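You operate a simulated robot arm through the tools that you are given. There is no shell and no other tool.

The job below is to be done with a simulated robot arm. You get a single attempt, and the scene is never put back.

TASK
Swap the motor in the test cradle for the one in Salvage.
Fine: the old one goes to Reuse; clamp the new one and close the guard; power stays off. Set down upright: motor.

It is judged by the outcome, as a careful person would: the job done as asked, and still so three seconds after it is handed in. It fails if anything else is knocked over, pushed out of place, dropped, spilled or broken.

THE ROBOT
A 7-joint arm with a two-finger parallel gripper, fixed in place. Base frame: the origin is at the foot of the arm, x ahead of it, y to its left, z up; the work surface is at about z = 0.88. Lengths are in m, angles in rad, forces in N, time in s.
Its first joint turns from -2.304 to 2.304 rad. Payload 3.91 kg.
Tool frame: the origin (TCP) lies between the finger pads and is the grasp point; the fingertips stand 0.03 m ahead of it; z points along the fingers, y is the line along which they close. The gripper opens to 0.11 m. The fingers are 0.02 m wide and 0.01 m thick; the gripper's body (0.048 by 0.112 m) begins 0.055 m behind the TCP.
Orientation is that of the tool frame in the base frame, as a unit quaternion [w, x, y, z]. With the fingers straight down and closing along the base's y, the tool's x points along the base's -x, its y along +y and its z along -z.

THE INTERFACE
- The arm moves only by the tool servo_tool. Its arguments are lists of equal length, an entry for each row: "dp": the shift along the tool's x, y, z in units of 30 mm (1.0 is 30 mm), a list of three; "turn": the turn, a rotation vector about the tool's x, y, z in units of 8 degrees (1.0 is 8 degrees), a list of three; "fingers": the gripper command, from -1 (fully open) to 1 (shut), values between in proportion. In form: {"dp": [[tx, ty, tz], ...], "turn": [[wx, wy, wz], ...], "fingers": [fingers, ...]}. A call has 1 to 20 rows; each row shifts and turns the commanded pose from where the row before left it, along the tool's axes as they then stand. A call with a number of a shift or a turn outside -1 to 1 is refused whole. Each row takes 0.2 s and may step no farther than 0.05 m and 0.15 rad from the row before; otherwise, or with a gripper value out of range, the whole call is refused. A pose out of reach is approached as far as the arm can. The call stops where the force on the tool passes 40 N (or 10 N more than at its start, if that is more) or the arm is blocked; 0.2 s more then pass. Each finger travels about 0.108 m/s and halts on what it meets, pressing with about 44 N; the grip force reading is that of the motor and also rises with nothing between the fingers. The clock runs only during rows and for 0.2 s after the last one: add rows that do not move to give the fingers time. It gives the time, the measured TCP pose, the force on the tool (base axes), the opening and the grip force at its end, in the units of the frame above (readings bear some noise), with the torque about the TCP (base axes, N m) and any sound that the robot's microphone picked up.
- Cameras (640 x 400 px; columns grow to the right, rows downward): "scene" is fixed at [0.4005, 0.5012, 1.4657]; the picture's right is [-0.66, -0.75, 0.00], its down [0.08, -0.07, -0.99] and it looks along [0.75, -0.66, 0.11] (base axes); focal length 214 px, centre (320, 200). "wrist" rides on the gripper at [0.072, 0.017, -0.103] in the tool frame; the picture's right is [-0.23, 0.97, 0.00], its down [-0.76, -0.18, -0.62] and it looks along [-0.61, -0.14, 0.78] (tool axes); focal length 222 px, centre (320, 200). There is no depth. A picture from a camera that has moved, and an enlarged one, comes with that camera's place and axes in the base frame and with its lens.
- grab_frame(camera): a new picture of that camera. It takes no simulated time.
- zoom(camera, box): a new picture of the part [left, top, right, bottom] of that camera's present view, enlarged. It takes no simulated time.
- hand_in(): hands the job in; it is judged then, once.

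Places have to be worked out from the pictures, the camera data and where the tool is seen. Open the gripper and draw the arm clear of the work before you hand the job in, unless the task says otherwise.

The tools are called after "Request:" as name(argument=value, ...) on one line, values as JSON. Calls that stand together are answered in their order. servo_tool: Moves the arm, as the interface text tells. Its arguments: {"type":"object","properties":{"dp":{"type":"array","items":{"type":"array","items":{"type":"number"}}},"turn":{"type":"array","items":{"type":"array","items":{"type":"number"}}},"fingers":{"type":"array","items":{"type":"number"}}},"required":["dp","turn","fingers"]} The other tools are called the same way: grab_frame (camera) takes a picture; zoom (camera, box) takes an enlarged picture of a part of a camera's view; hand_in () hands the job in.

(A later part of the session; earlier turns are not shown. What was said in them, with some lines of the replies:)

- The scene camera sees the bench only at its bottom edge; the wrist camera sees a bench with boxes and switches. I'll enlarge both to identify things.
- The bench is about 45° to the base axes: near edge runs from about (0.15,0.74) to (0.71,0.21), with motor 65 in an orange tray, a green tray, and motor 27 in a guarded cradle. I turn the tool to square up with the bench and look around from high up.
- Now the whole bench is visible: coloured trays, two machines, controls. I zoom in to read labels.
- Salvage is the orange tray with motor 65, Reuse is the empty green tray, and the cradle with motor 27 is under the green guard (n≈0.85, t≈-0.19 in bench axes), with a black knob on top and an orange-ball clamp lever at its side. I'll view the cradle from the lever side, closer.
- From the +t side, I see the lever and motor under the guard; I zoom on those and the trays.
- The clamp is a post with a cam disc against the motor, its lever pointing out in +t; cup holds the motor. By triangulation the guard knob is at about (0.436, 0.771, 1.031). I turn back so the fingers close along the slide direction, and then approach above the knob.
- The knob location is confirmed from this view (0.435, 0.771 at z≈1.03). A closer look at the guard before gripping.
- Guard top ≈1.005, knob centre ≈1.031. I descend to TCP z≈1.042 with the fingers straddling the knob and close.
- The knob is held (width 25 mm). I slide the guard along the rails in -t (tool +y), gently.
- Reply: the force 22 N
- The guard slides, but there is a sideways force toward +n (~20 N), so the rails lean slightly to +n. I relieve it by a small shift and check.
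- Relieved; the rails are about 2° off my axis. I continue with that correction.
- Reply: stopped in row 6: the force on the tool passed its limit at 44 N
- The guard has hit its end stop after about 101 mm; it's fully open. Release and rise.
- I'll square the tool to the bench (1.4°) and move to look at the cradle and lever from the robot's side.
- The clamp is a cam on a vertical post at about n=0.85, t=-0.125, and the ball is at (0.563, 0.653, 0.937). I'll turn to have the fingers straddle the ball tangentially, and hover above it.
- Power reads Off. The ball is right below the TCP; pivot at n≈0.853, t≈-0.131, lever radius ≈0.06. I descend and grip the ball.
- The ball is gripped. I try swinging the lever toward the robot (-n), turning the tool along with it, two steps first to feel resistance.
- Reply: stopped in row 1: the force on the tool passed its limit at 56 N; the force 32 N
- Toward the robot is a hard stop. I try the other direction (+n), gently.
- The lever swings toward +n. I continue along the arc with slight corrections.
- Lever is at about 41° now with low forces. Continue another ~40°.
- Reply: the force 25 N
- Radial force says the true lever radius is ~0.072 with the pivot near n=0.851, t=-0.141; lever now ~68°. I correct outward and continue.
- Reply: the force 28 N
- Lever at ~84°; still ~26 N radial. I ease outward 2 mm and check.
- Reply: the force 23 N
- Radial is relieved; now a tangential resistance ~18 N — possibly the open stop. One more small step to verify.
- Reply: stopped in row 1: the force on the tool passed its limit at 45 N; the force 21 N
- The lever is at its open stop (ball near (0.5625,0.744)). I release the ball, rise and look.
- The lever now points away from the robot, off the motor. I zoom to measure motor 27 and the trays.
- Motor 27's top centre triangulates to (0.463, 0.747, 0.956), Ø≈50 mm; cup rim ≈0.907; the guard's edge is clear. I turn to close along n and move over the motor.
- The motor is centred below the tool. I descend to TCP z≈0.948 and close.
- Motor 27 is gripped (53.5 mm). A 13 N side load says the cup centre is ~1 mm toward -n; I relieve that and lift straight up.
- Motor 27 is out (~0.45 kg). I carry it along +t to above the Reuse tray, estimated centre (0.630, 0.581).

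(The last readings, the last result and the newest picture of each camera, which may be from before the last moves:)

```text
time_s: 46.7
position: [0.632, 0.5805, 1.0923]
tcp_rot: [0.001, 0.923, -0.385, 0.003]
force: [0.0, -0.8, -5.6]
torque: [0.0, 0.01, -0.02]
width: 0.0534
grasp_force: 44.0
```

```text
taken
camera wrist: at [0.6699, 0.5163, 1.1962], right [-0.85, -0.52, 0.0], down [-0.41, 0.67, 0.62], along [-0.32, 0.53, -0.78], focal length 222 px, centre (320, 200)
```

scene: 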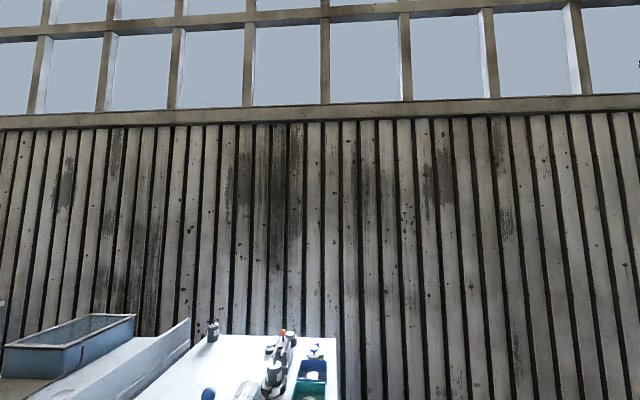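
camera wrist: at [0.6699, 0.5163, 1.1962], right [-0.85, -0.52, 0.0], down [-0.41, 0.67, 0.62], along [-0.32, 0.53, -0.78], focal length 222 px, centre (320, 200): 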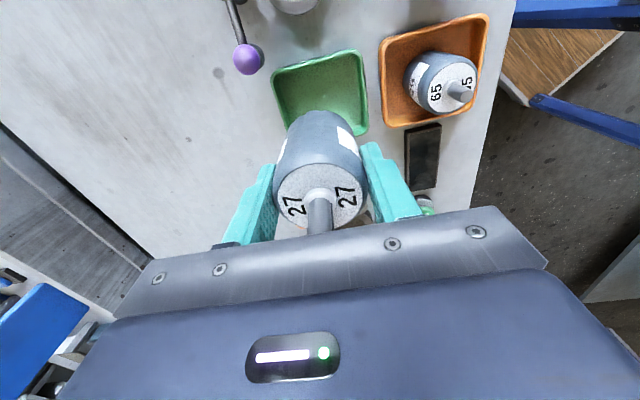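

I zoom to check the tray position against the tool.

Request:
zoom(camera="wrist", box=[250, 30, 410, 150])

Request:
zoom(camera="wrist", box=[370, 0, 510, 140])

```text
3.33 times, centred on (330, 90) of wrist
camera zoom: at [0.6699, 0.5163, 1.1962], right [-0.85, -0.52, 0.0], down [-0.41, 0.67, 0.62], along [-0.32, 0.53, -0.78], focal length 740 px, centre (287, 567)
```

zoom: 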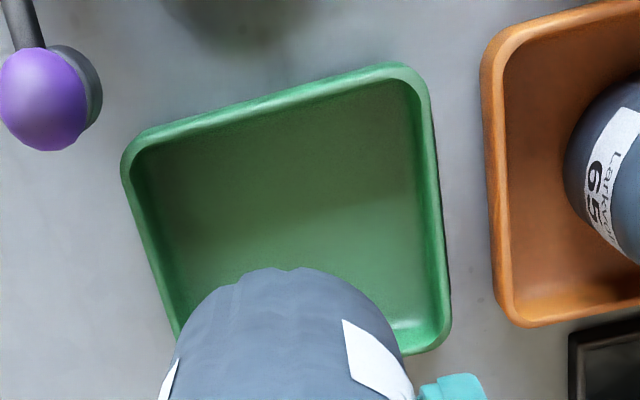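

```text
2.86 times, centred on (440, 70) of wrist
camera zoom: at [0.6699, 0.5163, 1.1962], right [-0.85, -0.52, 0.0], down [-0.41, 0.67, 0.62], along [-0.32, 0.53, -0.78], focal length 635 px, centre (-23, 571)
```

zoom: 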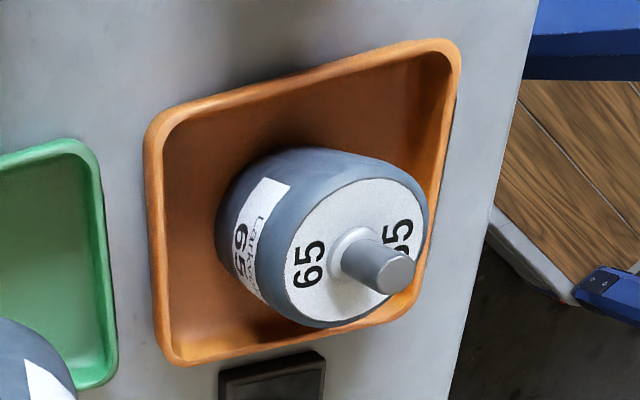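

Tray spans n 0.802–0.905, t -0.022–0.073, so its centre is n≈0.8535, t≈0.025. I correct by a few mm and descend near the floor.

Request:
servo_tool(dp=[[-0.17, 0.13, 0], [0, 0, 0.8], [0, 0, 0.8], [0, 0, 0.8], [0, 0, 0.8], [0, 0, 0.6], [0, 0, 0.3], [0, 0, 0.2], [0, 0, 0]], turn=[[0, 0, 0], [0, 0, 0], [0, 0, 0], [0, 0, 0], [0, 0, 0], [0, 0, 0], [0, 0, 0], [0, 0, 0], [0, 0, 0]], fingers=[0.6, 0.6, 0.6, 0.6, 0.6, 0.6, 0.6, 0.6, 0.6])

Request:
grab_frame(camera="wrist")

```text
time_s: 48.7
position: [0.6251, 0.5804, 0.9634]
tcp_rot: [0.0, 0.923, -0.385, 0.002]
force: [-0.9, 0.8, -4.7]
torque: [0.02, 0.03, -0.02]
width: 0.0532
grasp_force: 44.0
```

```text
taken
camera wrist: at [0.6632, 0.5172, 1.0665], right [-0.85, -0.52, 0.0], down [-0.41, 0.67, 0.62], along [-0.32, 0.53, -0.79], focal length 222 px, centre (320, 200)
```

wrist: 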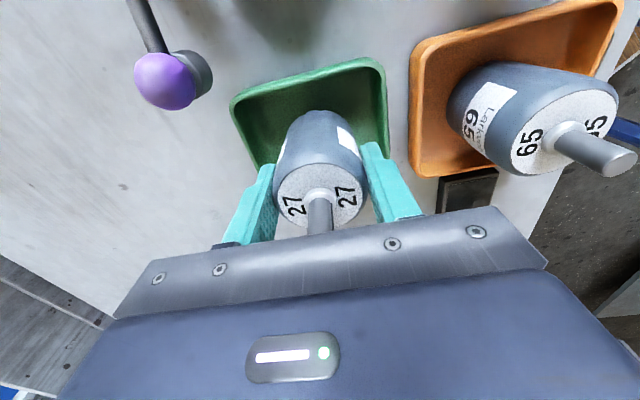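

No contact yet at TCP z=0.963. I continue in 2–3 mm steps until the floor is felt.

Request:
servo_tool(dp=[[0, 0, 0.1], [0, 0, 0.1], [0, 0, 0.1], [0, 0, 0]], turn=[[0, 0, 0], [0, 0, 0], [0, 0, 0], [0, 0, 0]], fingers=[0.6, 0.6, 0.6, 0.6])

```text
time_s: 49.7
position: [0.6246, 0.5801, 0.9543]
tcp_rot: [0.001, 0.923, -0.384, 0.002]
force: [0.4, -0.1, -3.9]
torque: [-0.04, 0.02, -0.01]
width: 0.0533
grasp_force: 43.8
```

Request:
servo_tool(dp=[[0, 0, 0.07], [0, 0, 0.07], [0, 0, 0.07], [0, 0, 0]], turn=[[0, 0, 0], [0, 0, 0], [0, 0, 0], [0, 0, 0]], fingers=[0.6, 0.6, 0.6, 0.6])

```text
time_s: 50.7
position: [0.6256, 0.5802, 0.9491]
tcp_rot: [0.001, 0.923, -0.385, 0.003]
force: [0.1, -0.3, -5.5]
torque: [0.0, 0.0, 0.01]
width: 0.0533
grasp_force: 43.6
```

Still free (weight only); continuing down in small steps.

Request:
servo_tool(dp=[[0, 0, 0.06], [0, 0, 0.06], [0, 0, 0.06], [0, 0, 0]], turn=[[0, 0, 0], [0, 0, 0], [0, 0, 0], [0, 0, 0]], fingers=[0.6, 0.6, 0.6, 0.6])

```text
time_s: 51.7
position: [0.6251, 0.5811, 0.9455]
tcp_rot: [-0.001, 0.923, -0.386, 0.002]
force: [0.1, -3.8, 35.7]
torque: [-0.73, 0.61, 0.01]
width: 0.0537
grasp_force: 44.2
```

Floor contact at TCP ≈0.946. I back off slightly and open the fingers.

Request:
servo_tool(dp=[[0, 0, -0.06], [0, 0, 0], [0, 0, 0], [0, 0, 0]], turn=[[0, 0, 0], [0, 0, 0], [0, 0, 0], [0, 0, 0]], fingers=[0.6, 0.6, -0.1, -0.4])

Request:
servo_tool(dp=[[0, 0, -0.3], [0, 0, -0.7], [0, 0, -1], [0, 0, -1], [0, 0, -1], [0, 0, -1], [0, 0, 0]], turn=[[0, 0, 0], [0, 0, 0], [0, 0, 0], [0, 0, 0], [0, 0, 0], [0, 0, 0], [0, 0, 0]], fingers=[-0.4, -0.4, -0.4, -0.4, -0.4, -0.4, -0.4])

Request:
grab_frame(camera="wrist")

```text
time_s: 52.7
position: [0.6239, 0.5798, 0.9428]
tcp_rot: [0.001, 0.923, -0.385, 0.002]
force: [0.3, -0.1, -0.3]
torque: [0.01, -0.02, 0.02]
width: 0.0772
grasp_force: 0.0
```

```text
time_s: 54.3
position: [0.626, 0.5804, 1.0951]
tcp_rot: [0.0, 0.923, -0.386, 0.002]
force: [-0.2, -0.9, 0.9]
torque: [-0.01, -0.01, 0.0]
width: 0.0768
grasp_force: 0.1
```

```text
taken
camera wrist: at [0.6634, 0.5175, 1.1976], right [-0.85, -0.52, 0.0], down [-0.41, 0.67, 0.62], along [-0.32, 0.53, -0.78], focal length 222 px, centre (320, 200)
```

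wrist: 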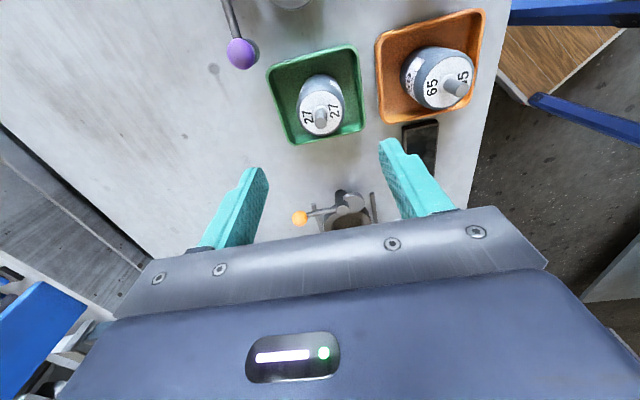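

Motor 27 stands upright in Reuse. Now I measure motor 65.

Request:
zoom(camera="wrist", box=[365, 0, 505, 130])

```text
3.08 times, centred on (435, 65) of wrist
camera zoom: at [0.6634, 0.5175, 1.1976], right [-0.85, -0.52, 0.0], down [-0.41, 0.67, 0.62], along [-0.32, 0.53, -0.78], focal length 684 px, centre (-34, 615)
```

zoom: 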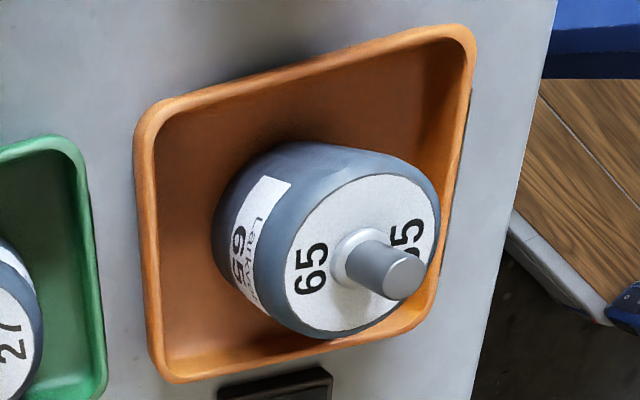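

Motor 65's top centre is around (0.532, 0.491). I move above it and verify from there.

Request:
servo_tool(dp=[[-0.02, 0.854, 0], [-0.02, 0.854, 0], [-0.02, 0.854, 0], [-0.02, 0.854, 0], [-0.02, 0.854, 0], [0, 0, 0]], turn=[[0, 0, 0], [0, 0, 0], [0, 0, 0], [0, 0, 0], [0, 0, 0], [0, 0, 0]], fingers=[-0.64, -0.64, -0.64, -0.64, -0.64, -0.64])

Request:
grab_frame(camera="wrist")

Request:
zoom(camera="wrist", box=[250, 20, 390, 150])

```text
time_s: 55.7
position: [0.5305, 0.493, 1.0945]
tcp_rot: [0.001, 0.923, -0.385, 0.003]
force: [0.0, -0.5, 0.8]
torque: [0.02, 0.0, -0.03]
width: 0.0903
grasp_force: 0.0
```

```text
taken
camera wrist: at [0.5687, 0.4293, 1.1977], right [-0.85, -0.52, 0.0], down [-0.41, 0.67, 0.62], along [-0.32, 0.53, -0.78], focal length 222 px, centre (320, 200)
```

wrist: 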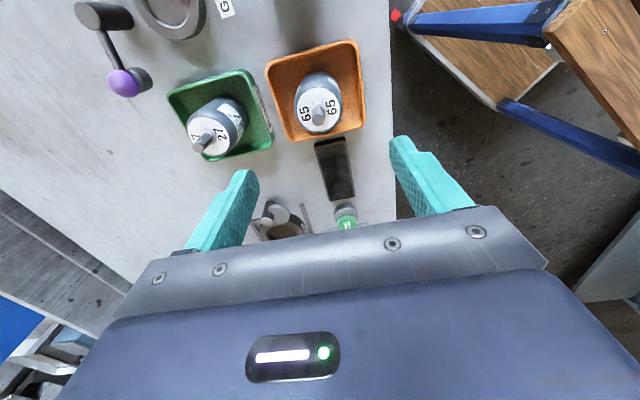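

```text
3.08 times, centred on (320, 85) of wrist
camera zoom: at [0.5687, 0.4293, 1.1977], right [-0.85, -0.52, 0.0], down [-0.41, 0.67, 0.62], along [-0.32, 0.53, -0.78], focal length 684 px, centre (320, 554)
```

zoom: 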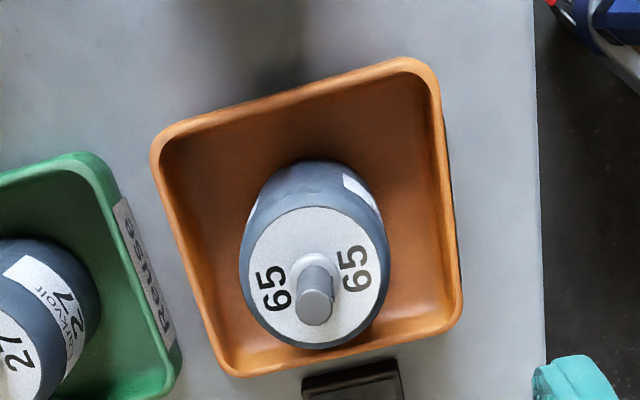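

Motor 65's top centre is (0.534, 0.491). I make a 4 mm correction, descend to TCP 0.947 and close.

Request:
servo_tool(dp=[[0.13, -0.03, 0.7], [0, 0, 0.9], [0, 0, 0.9], [0, 0, 0.9], [0, 0, 0.6], [0, 0, 0.5], [0, 0, 0.42], [0, 0, 0], [0, 0, 0], [0, 0, 0], [0, 0, 0], [0, 0, 0]], turn=[[0, 0, 0], [0, 0, 0], [0, 0, 0], [0, 0, 0], [0, 0, 0], [0, 0, 0], [0, 0, 0], [0, 0, 0], [0, 0, 0], [0, 0, 0], [0, 0, 0], [0, 0, 0]], fingers=[-0.64, -0.64, -0.64, -0.64, -0.64, -0.64, -0.64, -0.64, -0.2, 0.3, 0.6, 0.6])

Request:
grab_frame(camera="wrist")

```text
time_s: 58.3
position: [0.5361, 0.4907, 0.9462]
tcp_rot: [0.001, 0.923, -0.386, 0.003]
force: [-1.3, -1.0, 0.2]
torque: [-0.12, 0.1, 0.0]
width: 0.0533
grasp_force: 44.0
```

```text
taken
camera wrist: at [0.5739, 0.4267, 1.0499], right [-0.85, -0.52, 0.0], down [-0.41, 0.67, 0.62], along [-0.32, 0.53, -0.78], focal length 222 px, centre (320, 200)
```

wrist: 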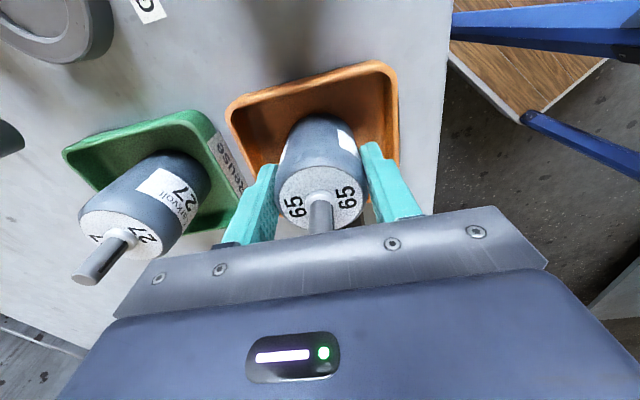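

Motor 65 is gripped centrally (53.3 mm), same as the previous one. I lift it and carry it over the cradle by exactly reversing the commanded offsets.

Request:
servo_tool(dp=[[0, 0, -0.3], [0, 0, -0.7], [0, 0, -1], [0, 0, -1], [0, 0, -1], [0, 0, -1], [-0.7753, -0.4298, 0], [-0.7753, -0.4298, 0], [-0.7753, -0.4298, 0], [-0.7753, -0.4298, 0], [-0.7753, -0.4298, 0], [-0.7753, -0.4298, 0], [-0.7753, -0.4298, 0], [-0.7753, -0.4298, 0], [-0.7753, -0.4298, 0], [-0.7753, -0.4298, 0], [0, 0, 0], [0, 0, 0]], turn=[[0, 0, 0], [0, 0, 0], [0, 0, 0], [0, 0, 0], [0, 0, 0], [0, 0, 0], [0, 0, 0], [0, 0, 0], [0, 0, 0], [0, 0, 0], [0, 0, 0], [0, 0, 0], [0, 0, 0], [0, 0, 0], [0, 0, 0], [0, 0, 0], [0, 0, 0], [0, 0, 0]], fingers=[0.6, 0.6, 0.6, 0.6, 0.6, 0.6, 0.6, 0.6, 0.6, 0.6, 0.6, 0.6, 0.6, 0.6, 0.6, 0.6, 0.6, 0.6])

Request:
grab_frame(camera="wrist")

Request:
zoom(camera="wrist", box=[230, 30, 410, 170])

```text
time_s: 62.1
position: [0.4639, 0.7483, 1.0963]
tcp_rot: [0.001, 0.923, -0.385, 0.003]
force: [0.3, -0.2, -4.3]
torque: [-0.01, 0.0, -0.02]
width: 0.0532
grasp_force: 44.3
```

```text
taken
camera wrist: at [0.5014, 0.6848, 1.1994], right [-0.85, -0.52, 0.0], down [-0.41, 0.67, 0.62], along [-0.32, 0.53, -0.79], focal length 222 px, centre (320, 200)
```

wrist: 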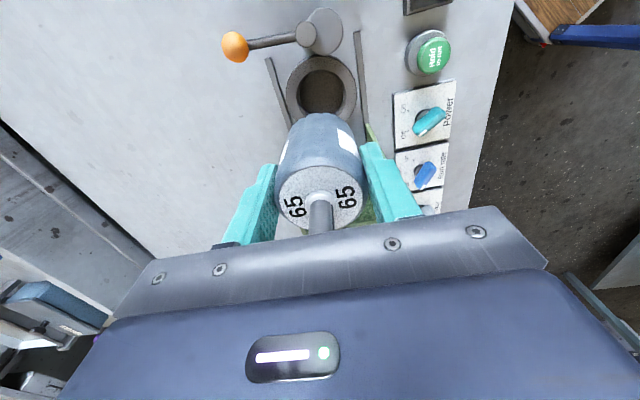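

```text
2.86 times, centred on (320, 100) of wrist
camera zoom: at [0.5014, 0.6848, 1.1994], right [-0.85, -0.52, 0.0], down [-0.41, 0.67, 0.62], along [-0.32, 0.53, -0.79], focal length 635 px, centre (320, 486)
```

zoom: 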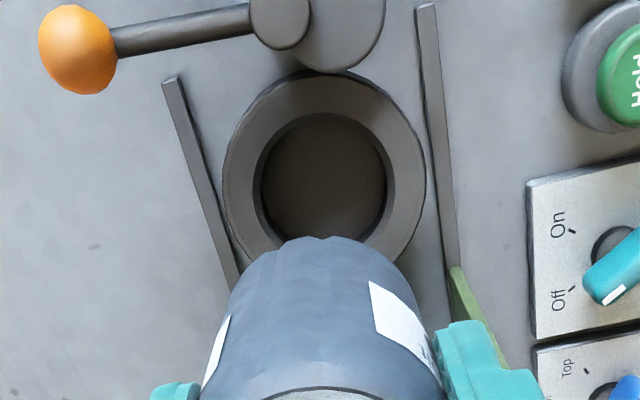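

The cup is just visible behind the motor; ball-based checks show I'm within ~1 mm of the position where motor 27 was lifted. I descend to just above the rim and check.

Request:
servo_tool(dp=[[0, 0, 0.8], [0, 0, 0.8], [0, 0, 0.8], [0, 0, 0.7], [0, 0, 0.5], [0, 0, 0], [0, 0, 0]], turn=[[0, 0, 0], [0, 0, 0], [0, 0, 0], [0, 0, 0], [0, 0, 0], [0, 0, 0], [0, 0, 0]], fingers=[0.6, 0.6, 0.6, 0.6, 0.6, 0.6, 0.6])

Request:
grab_frame(camera="wrist")

Request:
zoom(camera="wrist", box=[230, 60, 410, 200])

```text
time_s: 63.7
position: [0.4624, 0.7473, 0.9888]
tcp_rot: [0.001, 0.923, -0.385, 0.002]
force: [-0.1, 0.0, -5.2]
torque: [-0.02, -0.03, -0.02]
width: 0.0534
grasp_force: 43.5
```

```text
taken
camera wrist: at [0.5013, 0.6837, 1.0904], right [-0.85, -0.52, 0.0], down [-0.41, 0.67, 0.62], along [-0.32, 0.53, -0.78], focal length 222 px, centre (320, 200)
```

wrist: 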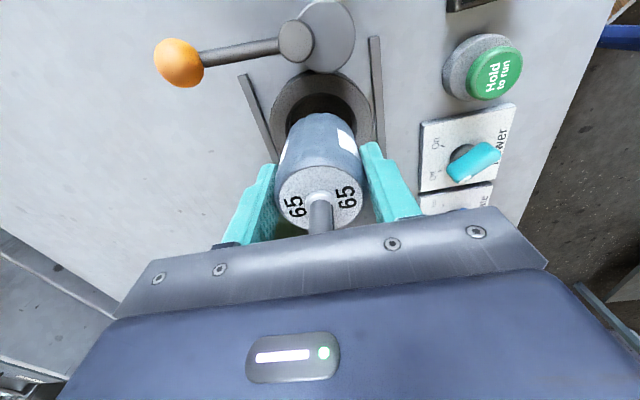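

```text
2.86 times, centred on (320, 130) of wrist
camera zoom: at [0.5013, 0.6837, 1.0904], right [-0.85, -0.52, 0.0], down [-0.41, 0.67, 0.62], along [-0.32, 0.53, -0.78], focal length 635 px, centre (320, 400)
```

zoom: 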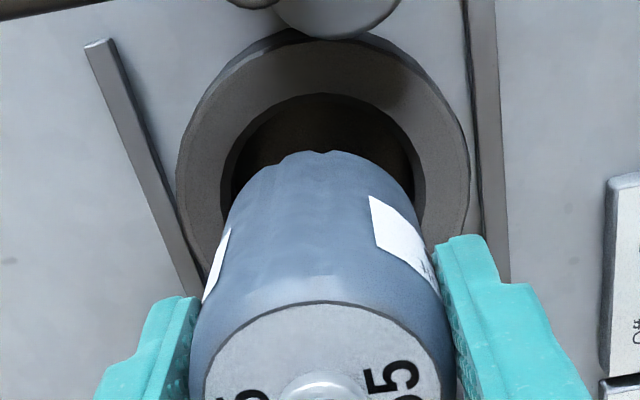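

The motor bottom lines up with the hole. I lower gently in small steps.

Request:
servo_tool(dp=[[0, 0, 0.2], [0, 0, 0.2], [0, 0, 0.2], [0, 0, 0.1], [0, 0, 0.1], [0, 0, 0]], turn=[[0, 0, 0], [0, 0, 0], [0, 0, 0], [0, 0, 0], [0, 0, 0], [0, 0, 0]], fingers=[0.6, 0.6, 0.6, 0.6, 0.6, 0.6])

Request:
zoom(camera="wrist", box=[230, 60, 410, 200])

```text
time_s: 65.1
position: [0.4625, 0.7473, 0.9626]
tcp_rot: [0.001, 0.923, -0.385, 0.003]
force: [0.6, 0.4, -4.6]
torque: [-0.04, 0.0, -0.01]
width: 0.0532
grasp_force: 43.7
```

```text
2.86 times, centred on (320, 130) of wrist
camera zoom: at [0.5015, 0.6836, 1.0667], right [-0.85, -0.52, 0.0], down [-0.41, 0.67, 0.62], along [-0.32, 0.53, -0.78], focal length 635 px, centre (320, 400)
```

zoom: 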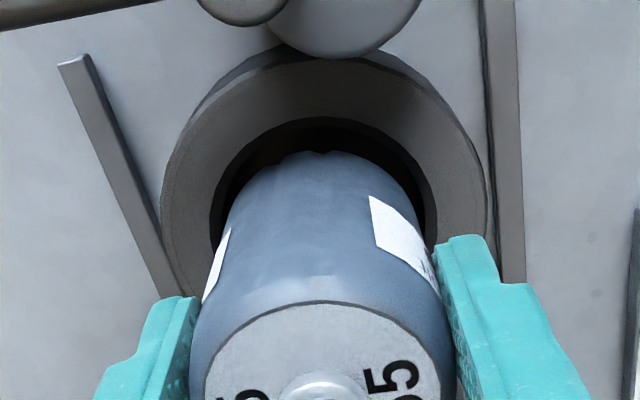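

It has entered the cup freely with only its weight on the tool. I continue to the seat (~0.947).

Request:
servo_tool(dp=[[0, 0, 0.12], [0, 0, 0.1], [0, 0, 0.1], [0, 0, 0.06], [0, 0, 0.06], [0, 0, 0]], turn=[[0, 0, 0], [0, 0, 0], [0, 0, 0], [0, 0, 0], [0, 0, 0], [0, 0, 0]], fingers=[0.6, 0.6, 0.6, 0.6, 0.6, 0.6])

```text
time_s: 66.5
position: [0.463, 0.7456, 0.9514]
tcp_rot: [0.002, 0.923, -0.385, 0.002]
force: [7.1, -6.9, -3.1]
torque: [-0.3, -0.35, -0.03]
width: 0.0533
grasp_force: 43.9
```

A 10 N side push toward +t; I shift 1 mm that way and continue down.

Request:
servo_tool(dp=[[0.04, 0, 0], [0, 0, 0.05], [0, 0, 0.05], [0, 0, 0]], turn=[[0, 0, 0], [0, 0, 0], [0, 0, 0], [0, 0, 0]], fingers=[0.6, 0.6, 0.6, 0.6])

```text
time_s: 67.5
position: [0.4632, 0.747, 0.9481]
tcp_rot: [0.0, 0.923, -0.385, 0.002]
force: [-0.3, -0.3, -4.4]
torque: [0.02, -0.01, 0.01]
width: 0.0535
grasp_force: 44.4
```

Free again; a little farther to the seat.

Request:
servo_tool(dp=[[0, 0, 0.05], [0, 0, 0.05], [0, 0, 0]], turn=[[0, 0, 0], [0, 0, 0], [0, 0, 0]], fingers=[0.6, 0.6, 0.6])

```text
time_s: 68.3
position: [0.4626, 0.7459, 0.9467]
tcp_rot: [0.0, 0.923, -0.385, 0.002]
force: [1.2, -4.3, 24.5]
torque: [-0.66, 0.57, 0.11]
width: 0.0532
grasp_force: 44.5
```

Seated (24 N upward). I ease off, open and rise.

Request:
servo_tool(dp=[[0, 0, -0.04], [0, 0, 0], [0, 0, 0], [0, 0, 0], [0, 0, -0.3], [0, 0, -0.7], [0, 0, -1], [0, 0, -1], [0, 0, -1], [0, 0, -1], [0, 0, -1], [0, 0, 0]], turn=[[0, 0, 0], [0, 0, 0], [0, 0, 0], [0, 0, 0], [0, 0, 0], [0, 0, 0], [0, 0, 0], [0, 0, 0], [0, 0, 0], [0, 0, 0], [0, 0, 0], [0, 0, 0]], fingers=[0.6, 0.1, -0.4, -0.4, -0.4, -0.4, -0.4, -0.4, -0.4, -0.4, -0.4, -0.4])

Request:
grab_frame(camera="wrist")

Request:
zoom(camera="wrist", box=[220, 10, 400, 150])

```text
time_s: 70.9
position: [0.4632, 0.7462, 1.1265]
tcp_rot: [0.0, 0.923, -0.385, 0.003]
force: [-0.2, -0.4, -0.6]
torque: [-0.01, 0.01, 0.04]
width: 0.0768
grasp_force: 0.0
```

```text
taken
camera wrist: at [0.5021, 0.6829, 1.2296], right [-0.85, -0.52, 0.0], down [-0.41, 0.67, 0.62], along [-0.32, 0.53, -0.78], focal length 222 px, centre (320, 200)
```

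wrist: 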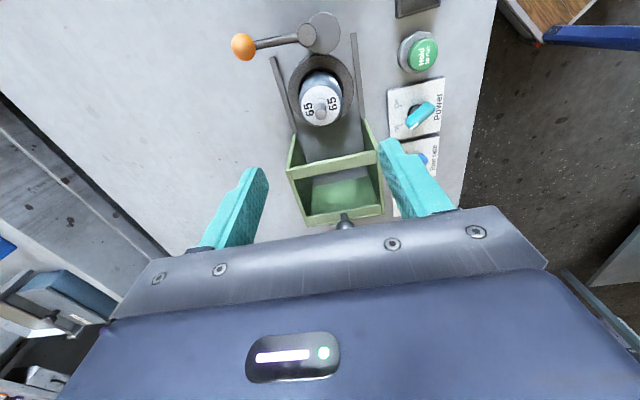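

```text
2.86 times, centred on (310, 80) of wrist
camera zoom: at [0.5021, 0.6829, 1.2296], right [-0.85, -0.52, 0.0], down [-0.41, 0.67, 0.62], along [-0.32, 0.53, -0.78], focal length 635 px, centre (349, 543)
```

zoom: 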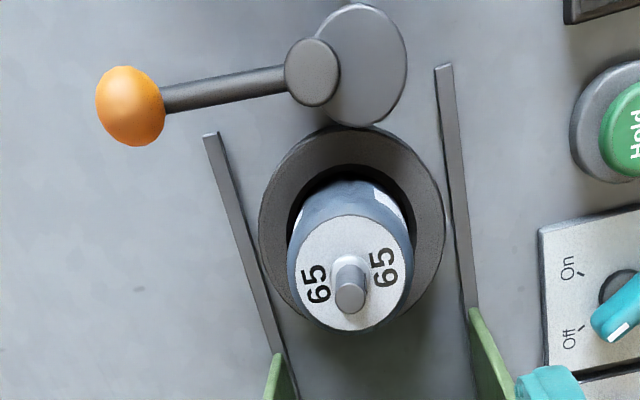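

Motor 65 is seated upright in the cradle. Next the clamp: I rotate the tool to face along the lever and move over the ball.

Request:
servo_tool(dp=[[0, 0, 0], [0, 0, 0], [0, 0, 0], [0, 0, 0], [0, 0, 0], [0, 0, 0], [0, 0, 0], [0, 0, 0], [0, 0, 0], [0, 0, 0], [0, 0, 0], [0, 0, 0], [0.575, 0.595, 0], [0.575, 0.595, 0], [0.575, 0.595, 0], [0.575, 0.595, 0], [0, 0, 0]], turn=[[0, 0, -0.9375], [0, 0, -0.9375], [0, 0, -0.9375], [0, 0, -0.9375], [0, 0, -0.9375], [0, 0, -0.9375], [0, 0, -0.9375], [0, 0, -0.9375], [0, 0, -0.9375], [0, 0, -0.9375], [0, 0, -0.9375], [0, 0, -0.9375], [0, 0, 0], [0, 0, 0], [0, 0, 0], [0, 0, 0], [0, 0, 0]], fingers=[0, 0, 0, 0, 0, 0, 0, 0, 0, 0, 0, 0, 0, 0, 0, 0, 0])

Request:
grab_frame(camera="wrist")

```text
time_s: 74.5
position: [0.5623, 0.7449, 1.1261]
tcp_rot: [0.002, 0.925, 0.381, 0.001]
force: [0.8, 0.2, 0.2]
torque: [-0.02, 0.01, -0.02]
width: 0.0549
grasp_force: 0.0
```

```text
taken
camera wrist: at [0.625, 0.7832, 1.2296], right [0.52, -0.85, 0.0], down [-0.67, -0.41, 0.62], along [-0.53, -0.33, -0.78], focal length 222 px, centre (320, 200)
```

wrist: 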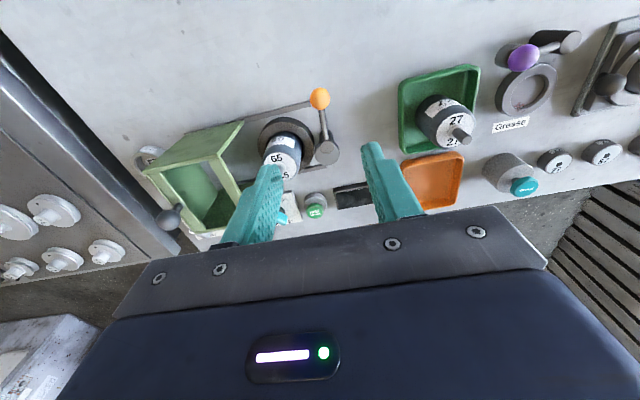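

Ball centred below. Descend and grip it.

Request:
servo_tool(dp=[[0, 0, 0.9], [0, 0, 0.9], [0, 0, 0.9], [0, 0, 0.9], [0, 0, 0.9], [0, 0, 0.8], [0, 0, 0.73], [0, 0, 0], [0, 0, 0], [0, 0, 0], [0, 0, 0]], turn=[[0, 0, 0], [0, 0, 0], [0, 0, 0], [0, 0, 0], [0, 0, 0], [0, 0, 0], [0, 0, 0], [0, 0, 0], [0, 0, 0], [0, 0, 0], [0, 0, 0]], fingers=[0, 0, 0, 0, 0, 0, 0, 0, 0.5, 0.8, 0.8])

Request:
grab_frame(camera="wrist")

```text
time_s: 76.9
position: [0.5614, 0.744, 0.9461]
tcp_rot: [0.003, 0.925, 0.38, 0.002]
force: [3.4, -5.4, -1.3]
torque: [-0.03, -0.09, 0.05]
width: 0.0256
grasp_force: 44.9
```

```text
taken
camera wrist: at [0.6256, 0.7826, 1.048], right [0.52, -0.85, 0.0], down [-0.67, -0.41, 0.62], along [-0.53, -0.33, -0.78], focal length 222 px, centre (320, 200)
```

wrist: 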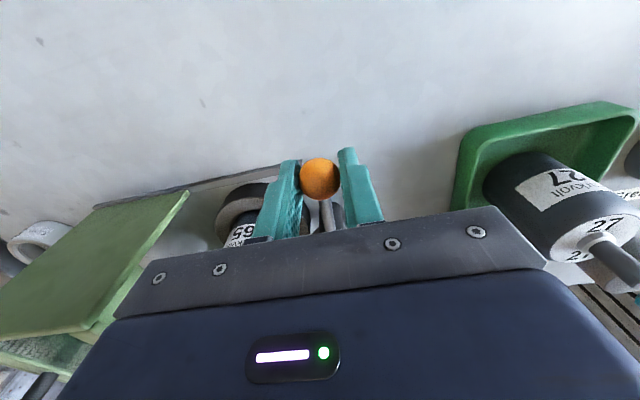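

Gripped. I swing the lever back toward +t (clamping), first three steps.

Request:
servo_tool(dp=[[-0.05, 0.331, 0], [-0.05, 0.331, 0], [-0.05, 0.331, 0], [0, 0, 0]], turn=[[0, 0, 1], [0, 0, 1], [0, 0, 1], [0, 0, 0]], fingers=[0.8, 0.8, 0.8, 0.8])

```text
time_s: 77.9
position: [0.5769, 0.7167, 0.9449]
tcp_rot: [0.002, 0.984, 0.179, 0.001]
force: [2.1, 4.4, -1.4]
torque: [0.13, 0.03, -0.22]
width: 0.0254
grasp_force: 45.1
```

Low forces. Continue three more steps.

Request:
servo_tool(dp=[[-0.05, 0.331, 0], [-0.05, 0.331, 0], [-0.05, 0.331, 0], [0, 0, 0]], turn=[[0, 0, 1], [0, 0, 1], [0, 0, 1], [0, 0, 0]], fingers=[0.8, 0.8, 0.8, 0.8])

```text
time_s: 78.9
position: [0.5786, 0.6887, 0.9445]
tcp_rot: [0.002, 1.0, -0.029, 0.002]
force: [-8.6, 3.7, -5.0]
torque: [-0.03, 0.2, -0.15]
width: 0.0255
grasp_force: 45.0
```

Lever at ~38°, slight inward force; continue with a bit more inward.

Request:
servo_tool(dp=[[-0.07, 0.331, 0], [-0.055, 0.331, 0], [0, 0, 0]], turn=[[0, 0, 1], [0, 0, 1], [0, 0, 0]], fingers=[0.8, 0.8, 0.8])

```text
time_s: 79.7
position: [0.5721, 0.6685, 0.9442]
tcp_rot: [0.002, 0.986, -0.167, 0.003]
force: [-11.0, 5.4, -11.5]
torque: [0.1, -0.02, 0.04]
width: 0.0257
grasp_force: 45.2
```

At ~21°. I correct inward and go on to the stop in half steps.

Request:
servo_tool(dp=[[-0.06, 0.166, 0.02], [-0.03, 0.166, 0], [-0.03, 0.166, 0], [0, 0, 0]], turn=[[0, 0, 0.5], [0, 0, 0.5], [0, 0, 0.5], [0, 0, 0]], fingers=[0.8, 0.8, 0.8, 0.8])

```text
time_s: 80.7
position: [0.5636, 0.655, 0.9451]
tcp_rot: [0.0, 0.963, -0.27, 0.002]
force: [4.2, 5.7, -4.9]
torque: [-0.08, -0.47, -0.41]
width: 0.0256
grasp_force: 44.9
```

Almost at the original clamped position (n 0.861 vs 0.860). I push a bit more until it meets the stop.

Request:
servo_tool(dp=[[-0.02, 0.1, 0], [-0.01, 0.1, 0], [0, 0, 0]], turn=[[0, 0, 0.3], [0, 0, 0.3], [0, 0, 0]], fingers=[0.8, 0.8, 0.8])

Request:
grab_frame(camera="wrist")

```text
time_s: 81.4
position: [0.5622, 0.6552, 0.9451]
tcp_rot: [-0.002, 0.952, -0.307, 0.004]
force: [10.8, 21.7, -10.7]
torque: [0.23, -0.38, 0.08]
width: 0.0253
grasp_force: 45.0
stopped in row 3: the force on the tool passed its limit at 46 N (the readings are from after the stop); the commanded pose is now the measured one
```

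```text
taken
camera wrist: at [0.61, 0.5976, 1.0481], right [-0.75, -0.66, -0.01], down [-0.52, 0.59, 0.62], along [-0.4, 0.47, -0.78], focal length 222 px, centre (320, 200)
```

wrist: 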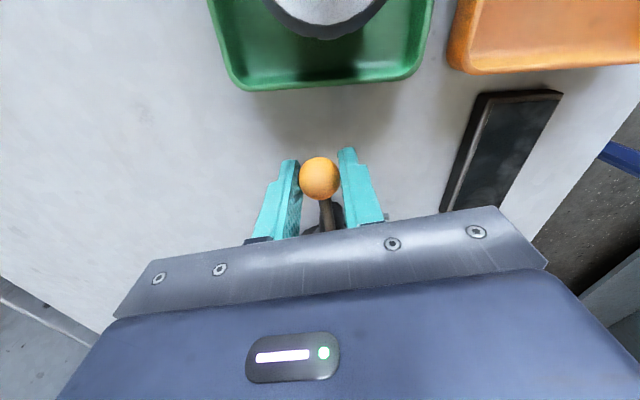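

The lever is against its clamped stop, same place as originally. I release and rise.

Request:
servo_tool(dp=[[0, 0, 0], [0, 0, 0], [0, 0, -0.3], [0, 0, -1], [0, 0, -1], [0, 0, -1], [0, 0, -1], [0, 0, -1], [0, 0, -1], [0, 0, 0]], turn=[[0, 0, 0], [0, 0, 0], [0, 0, 0], [0, 0, 0], [0, 0, 0], [0, 0, 0], [0, 0, 0], [0, 0, 0], [0, 0, 0], [0, 0, 0]], fingers=[0.2, 0.2, 0.2, 0.2, 0.2, 0.2, 0.2, 0.2, 0.2, 0.2])

Request:
grab_frame(camera="wrist")

Request:
zoom(camera="wrist", box=[250, 60, 430, 220])

```text
time_s: 83.6
position: [0.5592, 0.6536, 1.1359]
tcp_rot: [-0.003, 0.952, -0.307, 0.003]
force: [0.6, -0.4, 0.2]
torque: [-0.02, 0.0, -0.03]
width: 0.0439
grasp_force: 0.0
```

```text
taken
camera wrist: at [0.6078, 0.5963, 1.2388], right [-0.75, -0.66, -0.01], down [-0.52, 0.59, 0.62], along [-0.4, 0.47, -0.78], focal length 222 px, centre (320, 200)
```

wrist: 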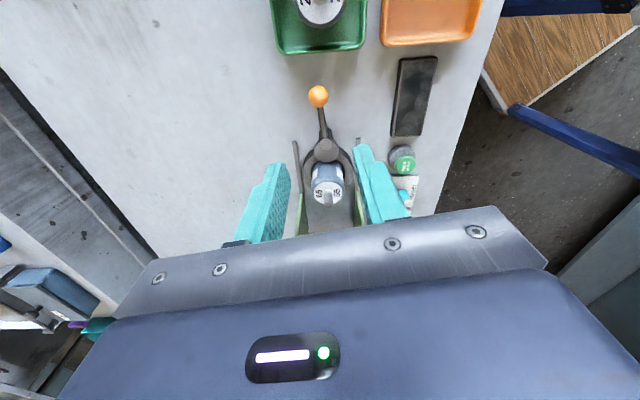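

```text
2.50 times, centred on (340, 140) of wrist
camera zoom: at [0.6078, 0.5963, 1.2388], right [-0.75, -0.66, -0.01], down [-0.52, 0.59, 0.62], along [-0.4, 0.47, -0.78], focal length 555 px, centre (270, 350)
```

zoom: 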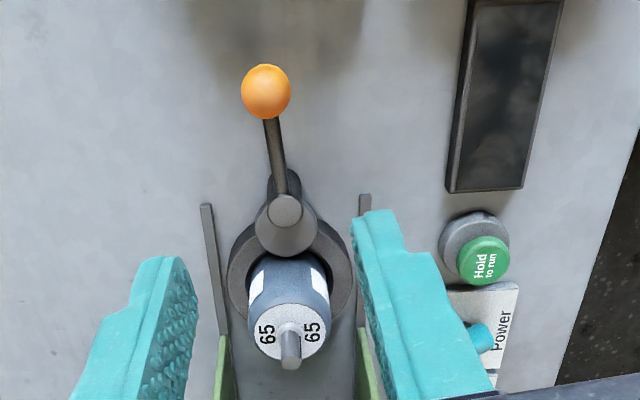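

Clamp engaged on motor 65, with the cam against it. Now the guard: rotate so the fingers close along the slide and go over the knob at about (0.366, 0.843).

Request:
servo_tool(dp=[[0, 0, 0], [0, 0, 0], [0, 0, 0], [0, 0, 0], [0, 0, 0], [0, 0, 0], [0, 0, 0], [0, 0, 0], [0, 0, 0], [0, 0, 0], [0, 0, 0], [0, 0, 0], [0, 0, 0], [0, 0, 0]], turn=[[0, 0, 0.9585], [0, 0, 0.9585], [0, 0, 0.9585], [0, 0, 0.9585], [0, 0, 0.9585], [0, 0, 0.9585], [0, 0, 0.9585], [0, 0, 0.9585], [0, 0, 0.9585], [0, 0, 0.9585], [0, 0, 0.9585], [0, 0, 0.9585], [0, 0, 0.9585], [0, 0, 0]], fingers=[-0.1, -0.1, -0.1, -0.1, -0.1, -0.1, -0.1, -0.1, -0.1, -0.1, -0.1, -0.1, -0.1, -0.1])

Request:
servo_tool(dp=[[0.015, 0.9, 0], [0.015, 0.9, 0], [0.015, 0.9, 0], [0.015, 0.9, 0], [0.015, 0.9, 0], [0.015, 0.9, 0], [0.015, 0.9, 0], [0.015, 0.9, 0], [0.015, 0.9, 0], [0.015, 0.9, 0], [0, 0, 0]], turn=[[0, 0, 0], [0, 0, 0], [0, 0, 0], [0, 0, 0], [0, 0, 0], [0, 0, 0], [0, 0, 0], [0, 0, 0], [0, 0, 0], [0, 0, 0], [0, 0, 0]], fingers=[-0.1, -0.1, -0.1, -0.1, -0.1, -0.1, -0.1, -0.1, -0.1, -0.1, -0.1])

Request:
grab_frame(camera="wrist")

```text
time_s: 86.6
position: [0.5594, 0.6538, 1.1352]
tcp_rot: [0.004, -0.378, 0.926, 0.0]
force: [-0.7, -0.1, -1.0]
torque: [-0.01, 0.01, 0.01]
width: 0.0604
grasp_force: 0.0
```

```text
time_s: 89.0
position: [0.368, 0.842, 1.1353]
tcp_rot: [0.004, -0.379, 0.926, -0.001]
force: [0.3, -0.3, -0.1]
torque: [0.04, 0.04, -0.03]
width: 0.0604
grasp_force: 0.1
```

```text
taken
camera wrist: at [0.3032, 0.8028, 1.2372], right [-0.52, 0.85, 0.0], down [0.66, 0.41, 0.63], along [0.54, 0.33, -0.78], focal length 222 px, centre (320, 200)
```

wrist: 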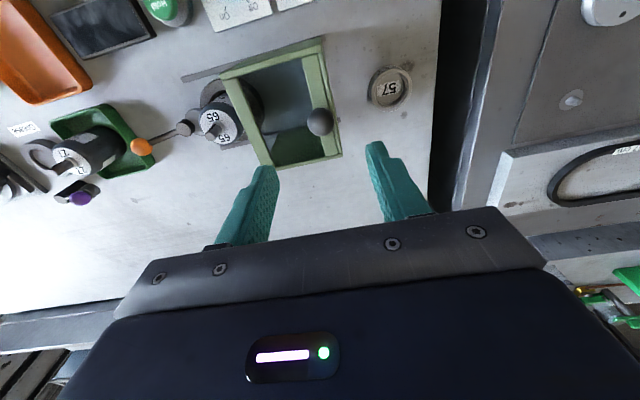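

Knob at (0.366, 0.841), centred. Descend to z≈1.041 and grip.

Request:
servo_tool(dp=[[0, 0, 0.8], [0, 0, 0.8], [0, 0, 0.8], [0, 0, 0.74], [0, 0, 0], [0, 0, 0], [0, 0, 0], [0, 0, 0]], turn=[[0, 0, 0], [0, 0, 0], [0, 0, 0], [0, 0, 0], [0, 0, 0], [0, 0, 0], [0, 0, 0], [0, 0, 0]], fingers=[-0.1, -0.1, -0.1, -0.1, -0.1, 0.5, 0.8, 0.8])

```text
time_s: 90.8
position: [0.3696, 0.8432, 1.04]
tcp_rot: [0.004, -0.379, 0.925, -0.001]
force: [-1.5, -1.3, -2.5]
torque: [0.15, -0.17, 0.02]
width: 0.0254
grasp_force: 44.5
```

Gripped. I slide the guard closed along +t, watching the side force.

Request:
servo_tool(dp=[[0, -0.2, 0], [0, -0.3, 0], [0, -0.4, 0], [0, -0.4, 0], [0, 0, 0]], turn=[[0, 0, 0], [0, 0, 0], [0, 0, 0], [0, 0, 0], [0, 0, 0]], fingers=[0.8, 0.8, 0.8, 0.8, 0.8])

```text
time_s: 92.0
position: [0.3959, 0.8144, 1.0397]
tcp_rot: [0.004, -0.379, 0.925, 0.0]
force: [4.2, 1.6, -0.5]
torque: [-0.27, 0.27, -0.06]
width: 0.0255
grasp_force: 45.2
```

Sliding freely. Continue toward the closed stop.

Request:
servo_tool(dp=[[0, -0.4, 0], [0, -0.4, 0], [0, -0.4, 0], [0, -0.3, 0], [0, -0.2, 0], [0, 0, 0]], turn=[[0, 0, 0], [0, 0, 0], [0, 0, 0], [0, 0, 0], [0, 0, 0], [0, 0, 0]], fingers=[0.8, 0.8, 0.8, 0.8, 0.8, 0.8])

Request:
grab_frame(camera="wrist")

```text
time_s: 93.4
position: [0.4326, 0.7792, 1.0396]
tcp_rot: [0.004, -0.378, 0.926, -0.001]
force: [9.8, 7.9, -0.5]
torque: [0.3, -0.25, 0.0]
width: 0.0255
grasp_force: 45.1
```

```text
taken
camera wrist: at [0.3684, 0.7393, 1.1422], right [-0.52, 0.85, 0.0], down [0.66, 0.41, 0.63], along [0.54, 0.33, -0.78], focal length 222 px, centre (320, 200)
```

wrist: 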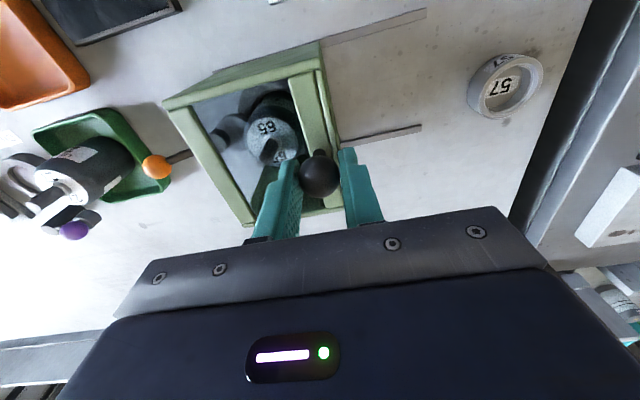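

About 9 mm short of the original closed position. Relieve the side force slightly and continue to the stop.

Request:
servo_tool(dp=[[-0.03, -0.1, 0], [0, -0.1, 0], [0, -0.1, 0], [0, -0.1, 0], [0, 0, 0]], turn=[[0, 0, 0], [0, 0, 0], [0, 0, 0], [0, 0, 0], [0, 0, 0]], fingers=[0.8, 0.8, 0.8, 0.8, 0.8])

Request:
grab_frame(camera="wrist")

```text
time_s: 94.6
position: [0.4388, 0.773, 1.0398]
tcp_rot: [0.004, -0.379, 0.926, 0.001]
force: [-8.2, 28.9, -2.1]
torque: [0.48, 0.14, -0.08]
width: 0.0258
grasp_force: 45.2
```

```text
taken
camera wrist: at [0.3744, 0.7331, 1.1422], right [-0.52, 0.85, 0.0], down [0.66, 0.41, 0.63], along [0.54, 0.33, -0.78], focal length 222 px, centre (320, 200)
```

wrist: 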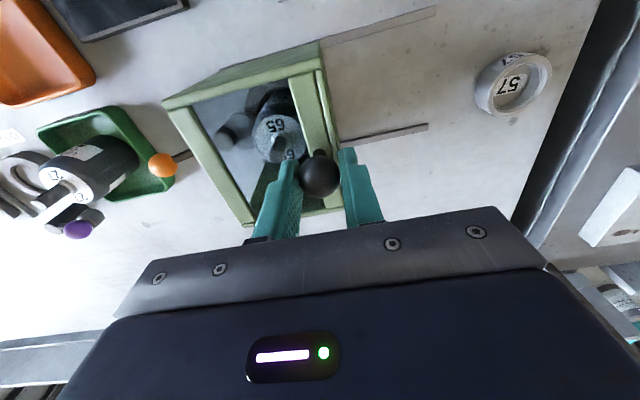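

The guard is back at its original closed position against its stop (t≈-0.242, 27 N). Release and rise clear.

Request:
servo_tool(dp=[[0, 0.03, 0], [0, 0, 0], [0, 0, 0], [0, 0, -0.4], [0, 0, -1], [0, 0, -1], [0, 0, -1], [0, 0, -1], [0, 0, -1], [0, 0, -1], [0, 0, 0]], turn=[[0, 0, 0], [0, 0, 0], [0, 0, 0], [0, 0, 0], [0, 0, 0], [0, 0, 0], [0, 0, 0], [0, 0, 0], [0, 0, 0], [0, 0, 0], [0, 0, 0]], fingers=[0.8, 0.1, -0.1, -0.1, -0.1, -0.1, -0.1, -0.1, -0.1, -0.1, -0.1])

Request:
servo_tool(dp=[[0.9, -0.4, -0.2], [0.9, -0.4, -0.2], [0.9, -0.4, -0.2], [0.9, -0.4, -0.2], [0.9, -0.4, -0.2], [0.9, -0.4, -0.2], [0, 0, 0]], turn=[[0, 0, 0], [0, 0, 0], [0, 0, 0], [0, 0, 0], [0, 0, 0], [0, 0, 0], [0, 0, 0]], fingers=[-1, -1, -1, -1, -1, -1, -1])

Request:
grab_frame(camera="wrist")

Request:
zoom(camera="wrist", box=[220, 60, 480, 220])

```text
time_s: 97.0
position: [0.4391, 0.7705, 1.2339]
tcp_rot: [0.004, -0.378, 0.926, -0.001]
force: [0.5, 0.7, 0.6]
torque: [0.01, -0.01, 0.01]
width: 0.0605
grasp_force: 0.1
```

```text
time_s: 98.6
position: [0.3738, 0.604, 1.2688]
tcp_rot: [0.004, -0.378, 0.926, 0.0]
force: [-0.5, 0.4, -1.0]
torque: [-0.01, -0.01, -0.02]
width: 0.1099
grasp_force: 0.1
```

```text
taken
camera wrist: at [0.3084, 0.5658, 1.3699], right [-0.52, 0.85, 0.0], down [0.66, 0.41, 0.63], along [0.54, 0.33, -0.78], focal length 222 px, centre (320, 200)
```

wrist: 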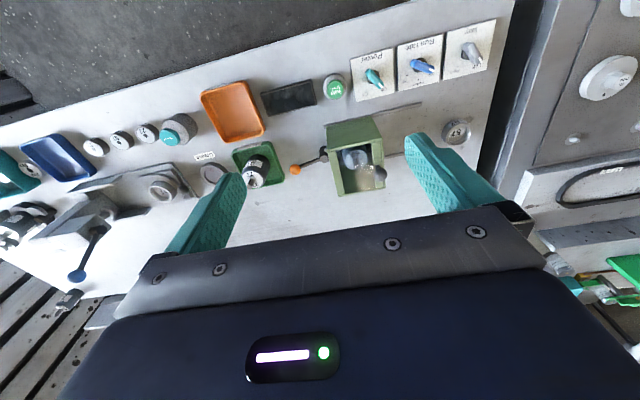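

```text
2.46 times, centred on (350, 140) of wrist
camera zoom: at [0.3084, 0.5658, 1.3699], right [-0.52, 0.85, 0.0], down [0.66, 0.41, 0.63], along [0.54, 0.33, -0.78], focal length 547 px, centre (246, 348)
```

zoom: 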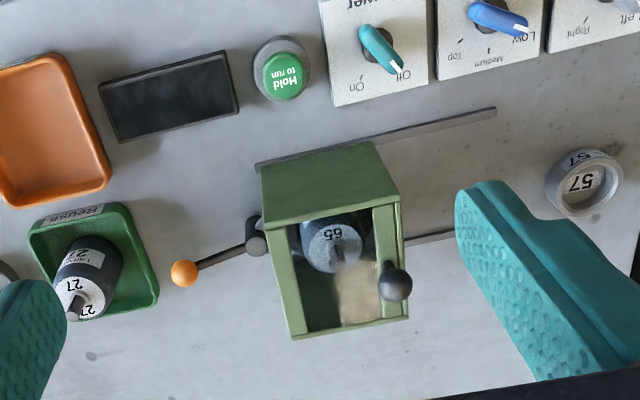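

Final state: motor 65 is clamped in the cradle under the closed guard, motor 27 stands upright in Reuse, Power is at Off, and the gripper is open and clear. Handing in.

Request:
hand_in()

```text
The job is handed in.
```

I swapped the motors and handed the job in; I haven't seen the judge's result.

- **Cradle:** motor 65, taken from Salvage, is seated upright. The lever is back against its clamped stop, in the same place it was at the start.
- **Reuse:** motor 27 stands upright in the green tray.
- **Guard:** it is slid shut to its original closed position, against its stop.
- **Power:** I did not touch the switch, and it still reads Off in the last picture.

I saw nothing knocked over or moved out of place. The gripper is open and clear of the bench.
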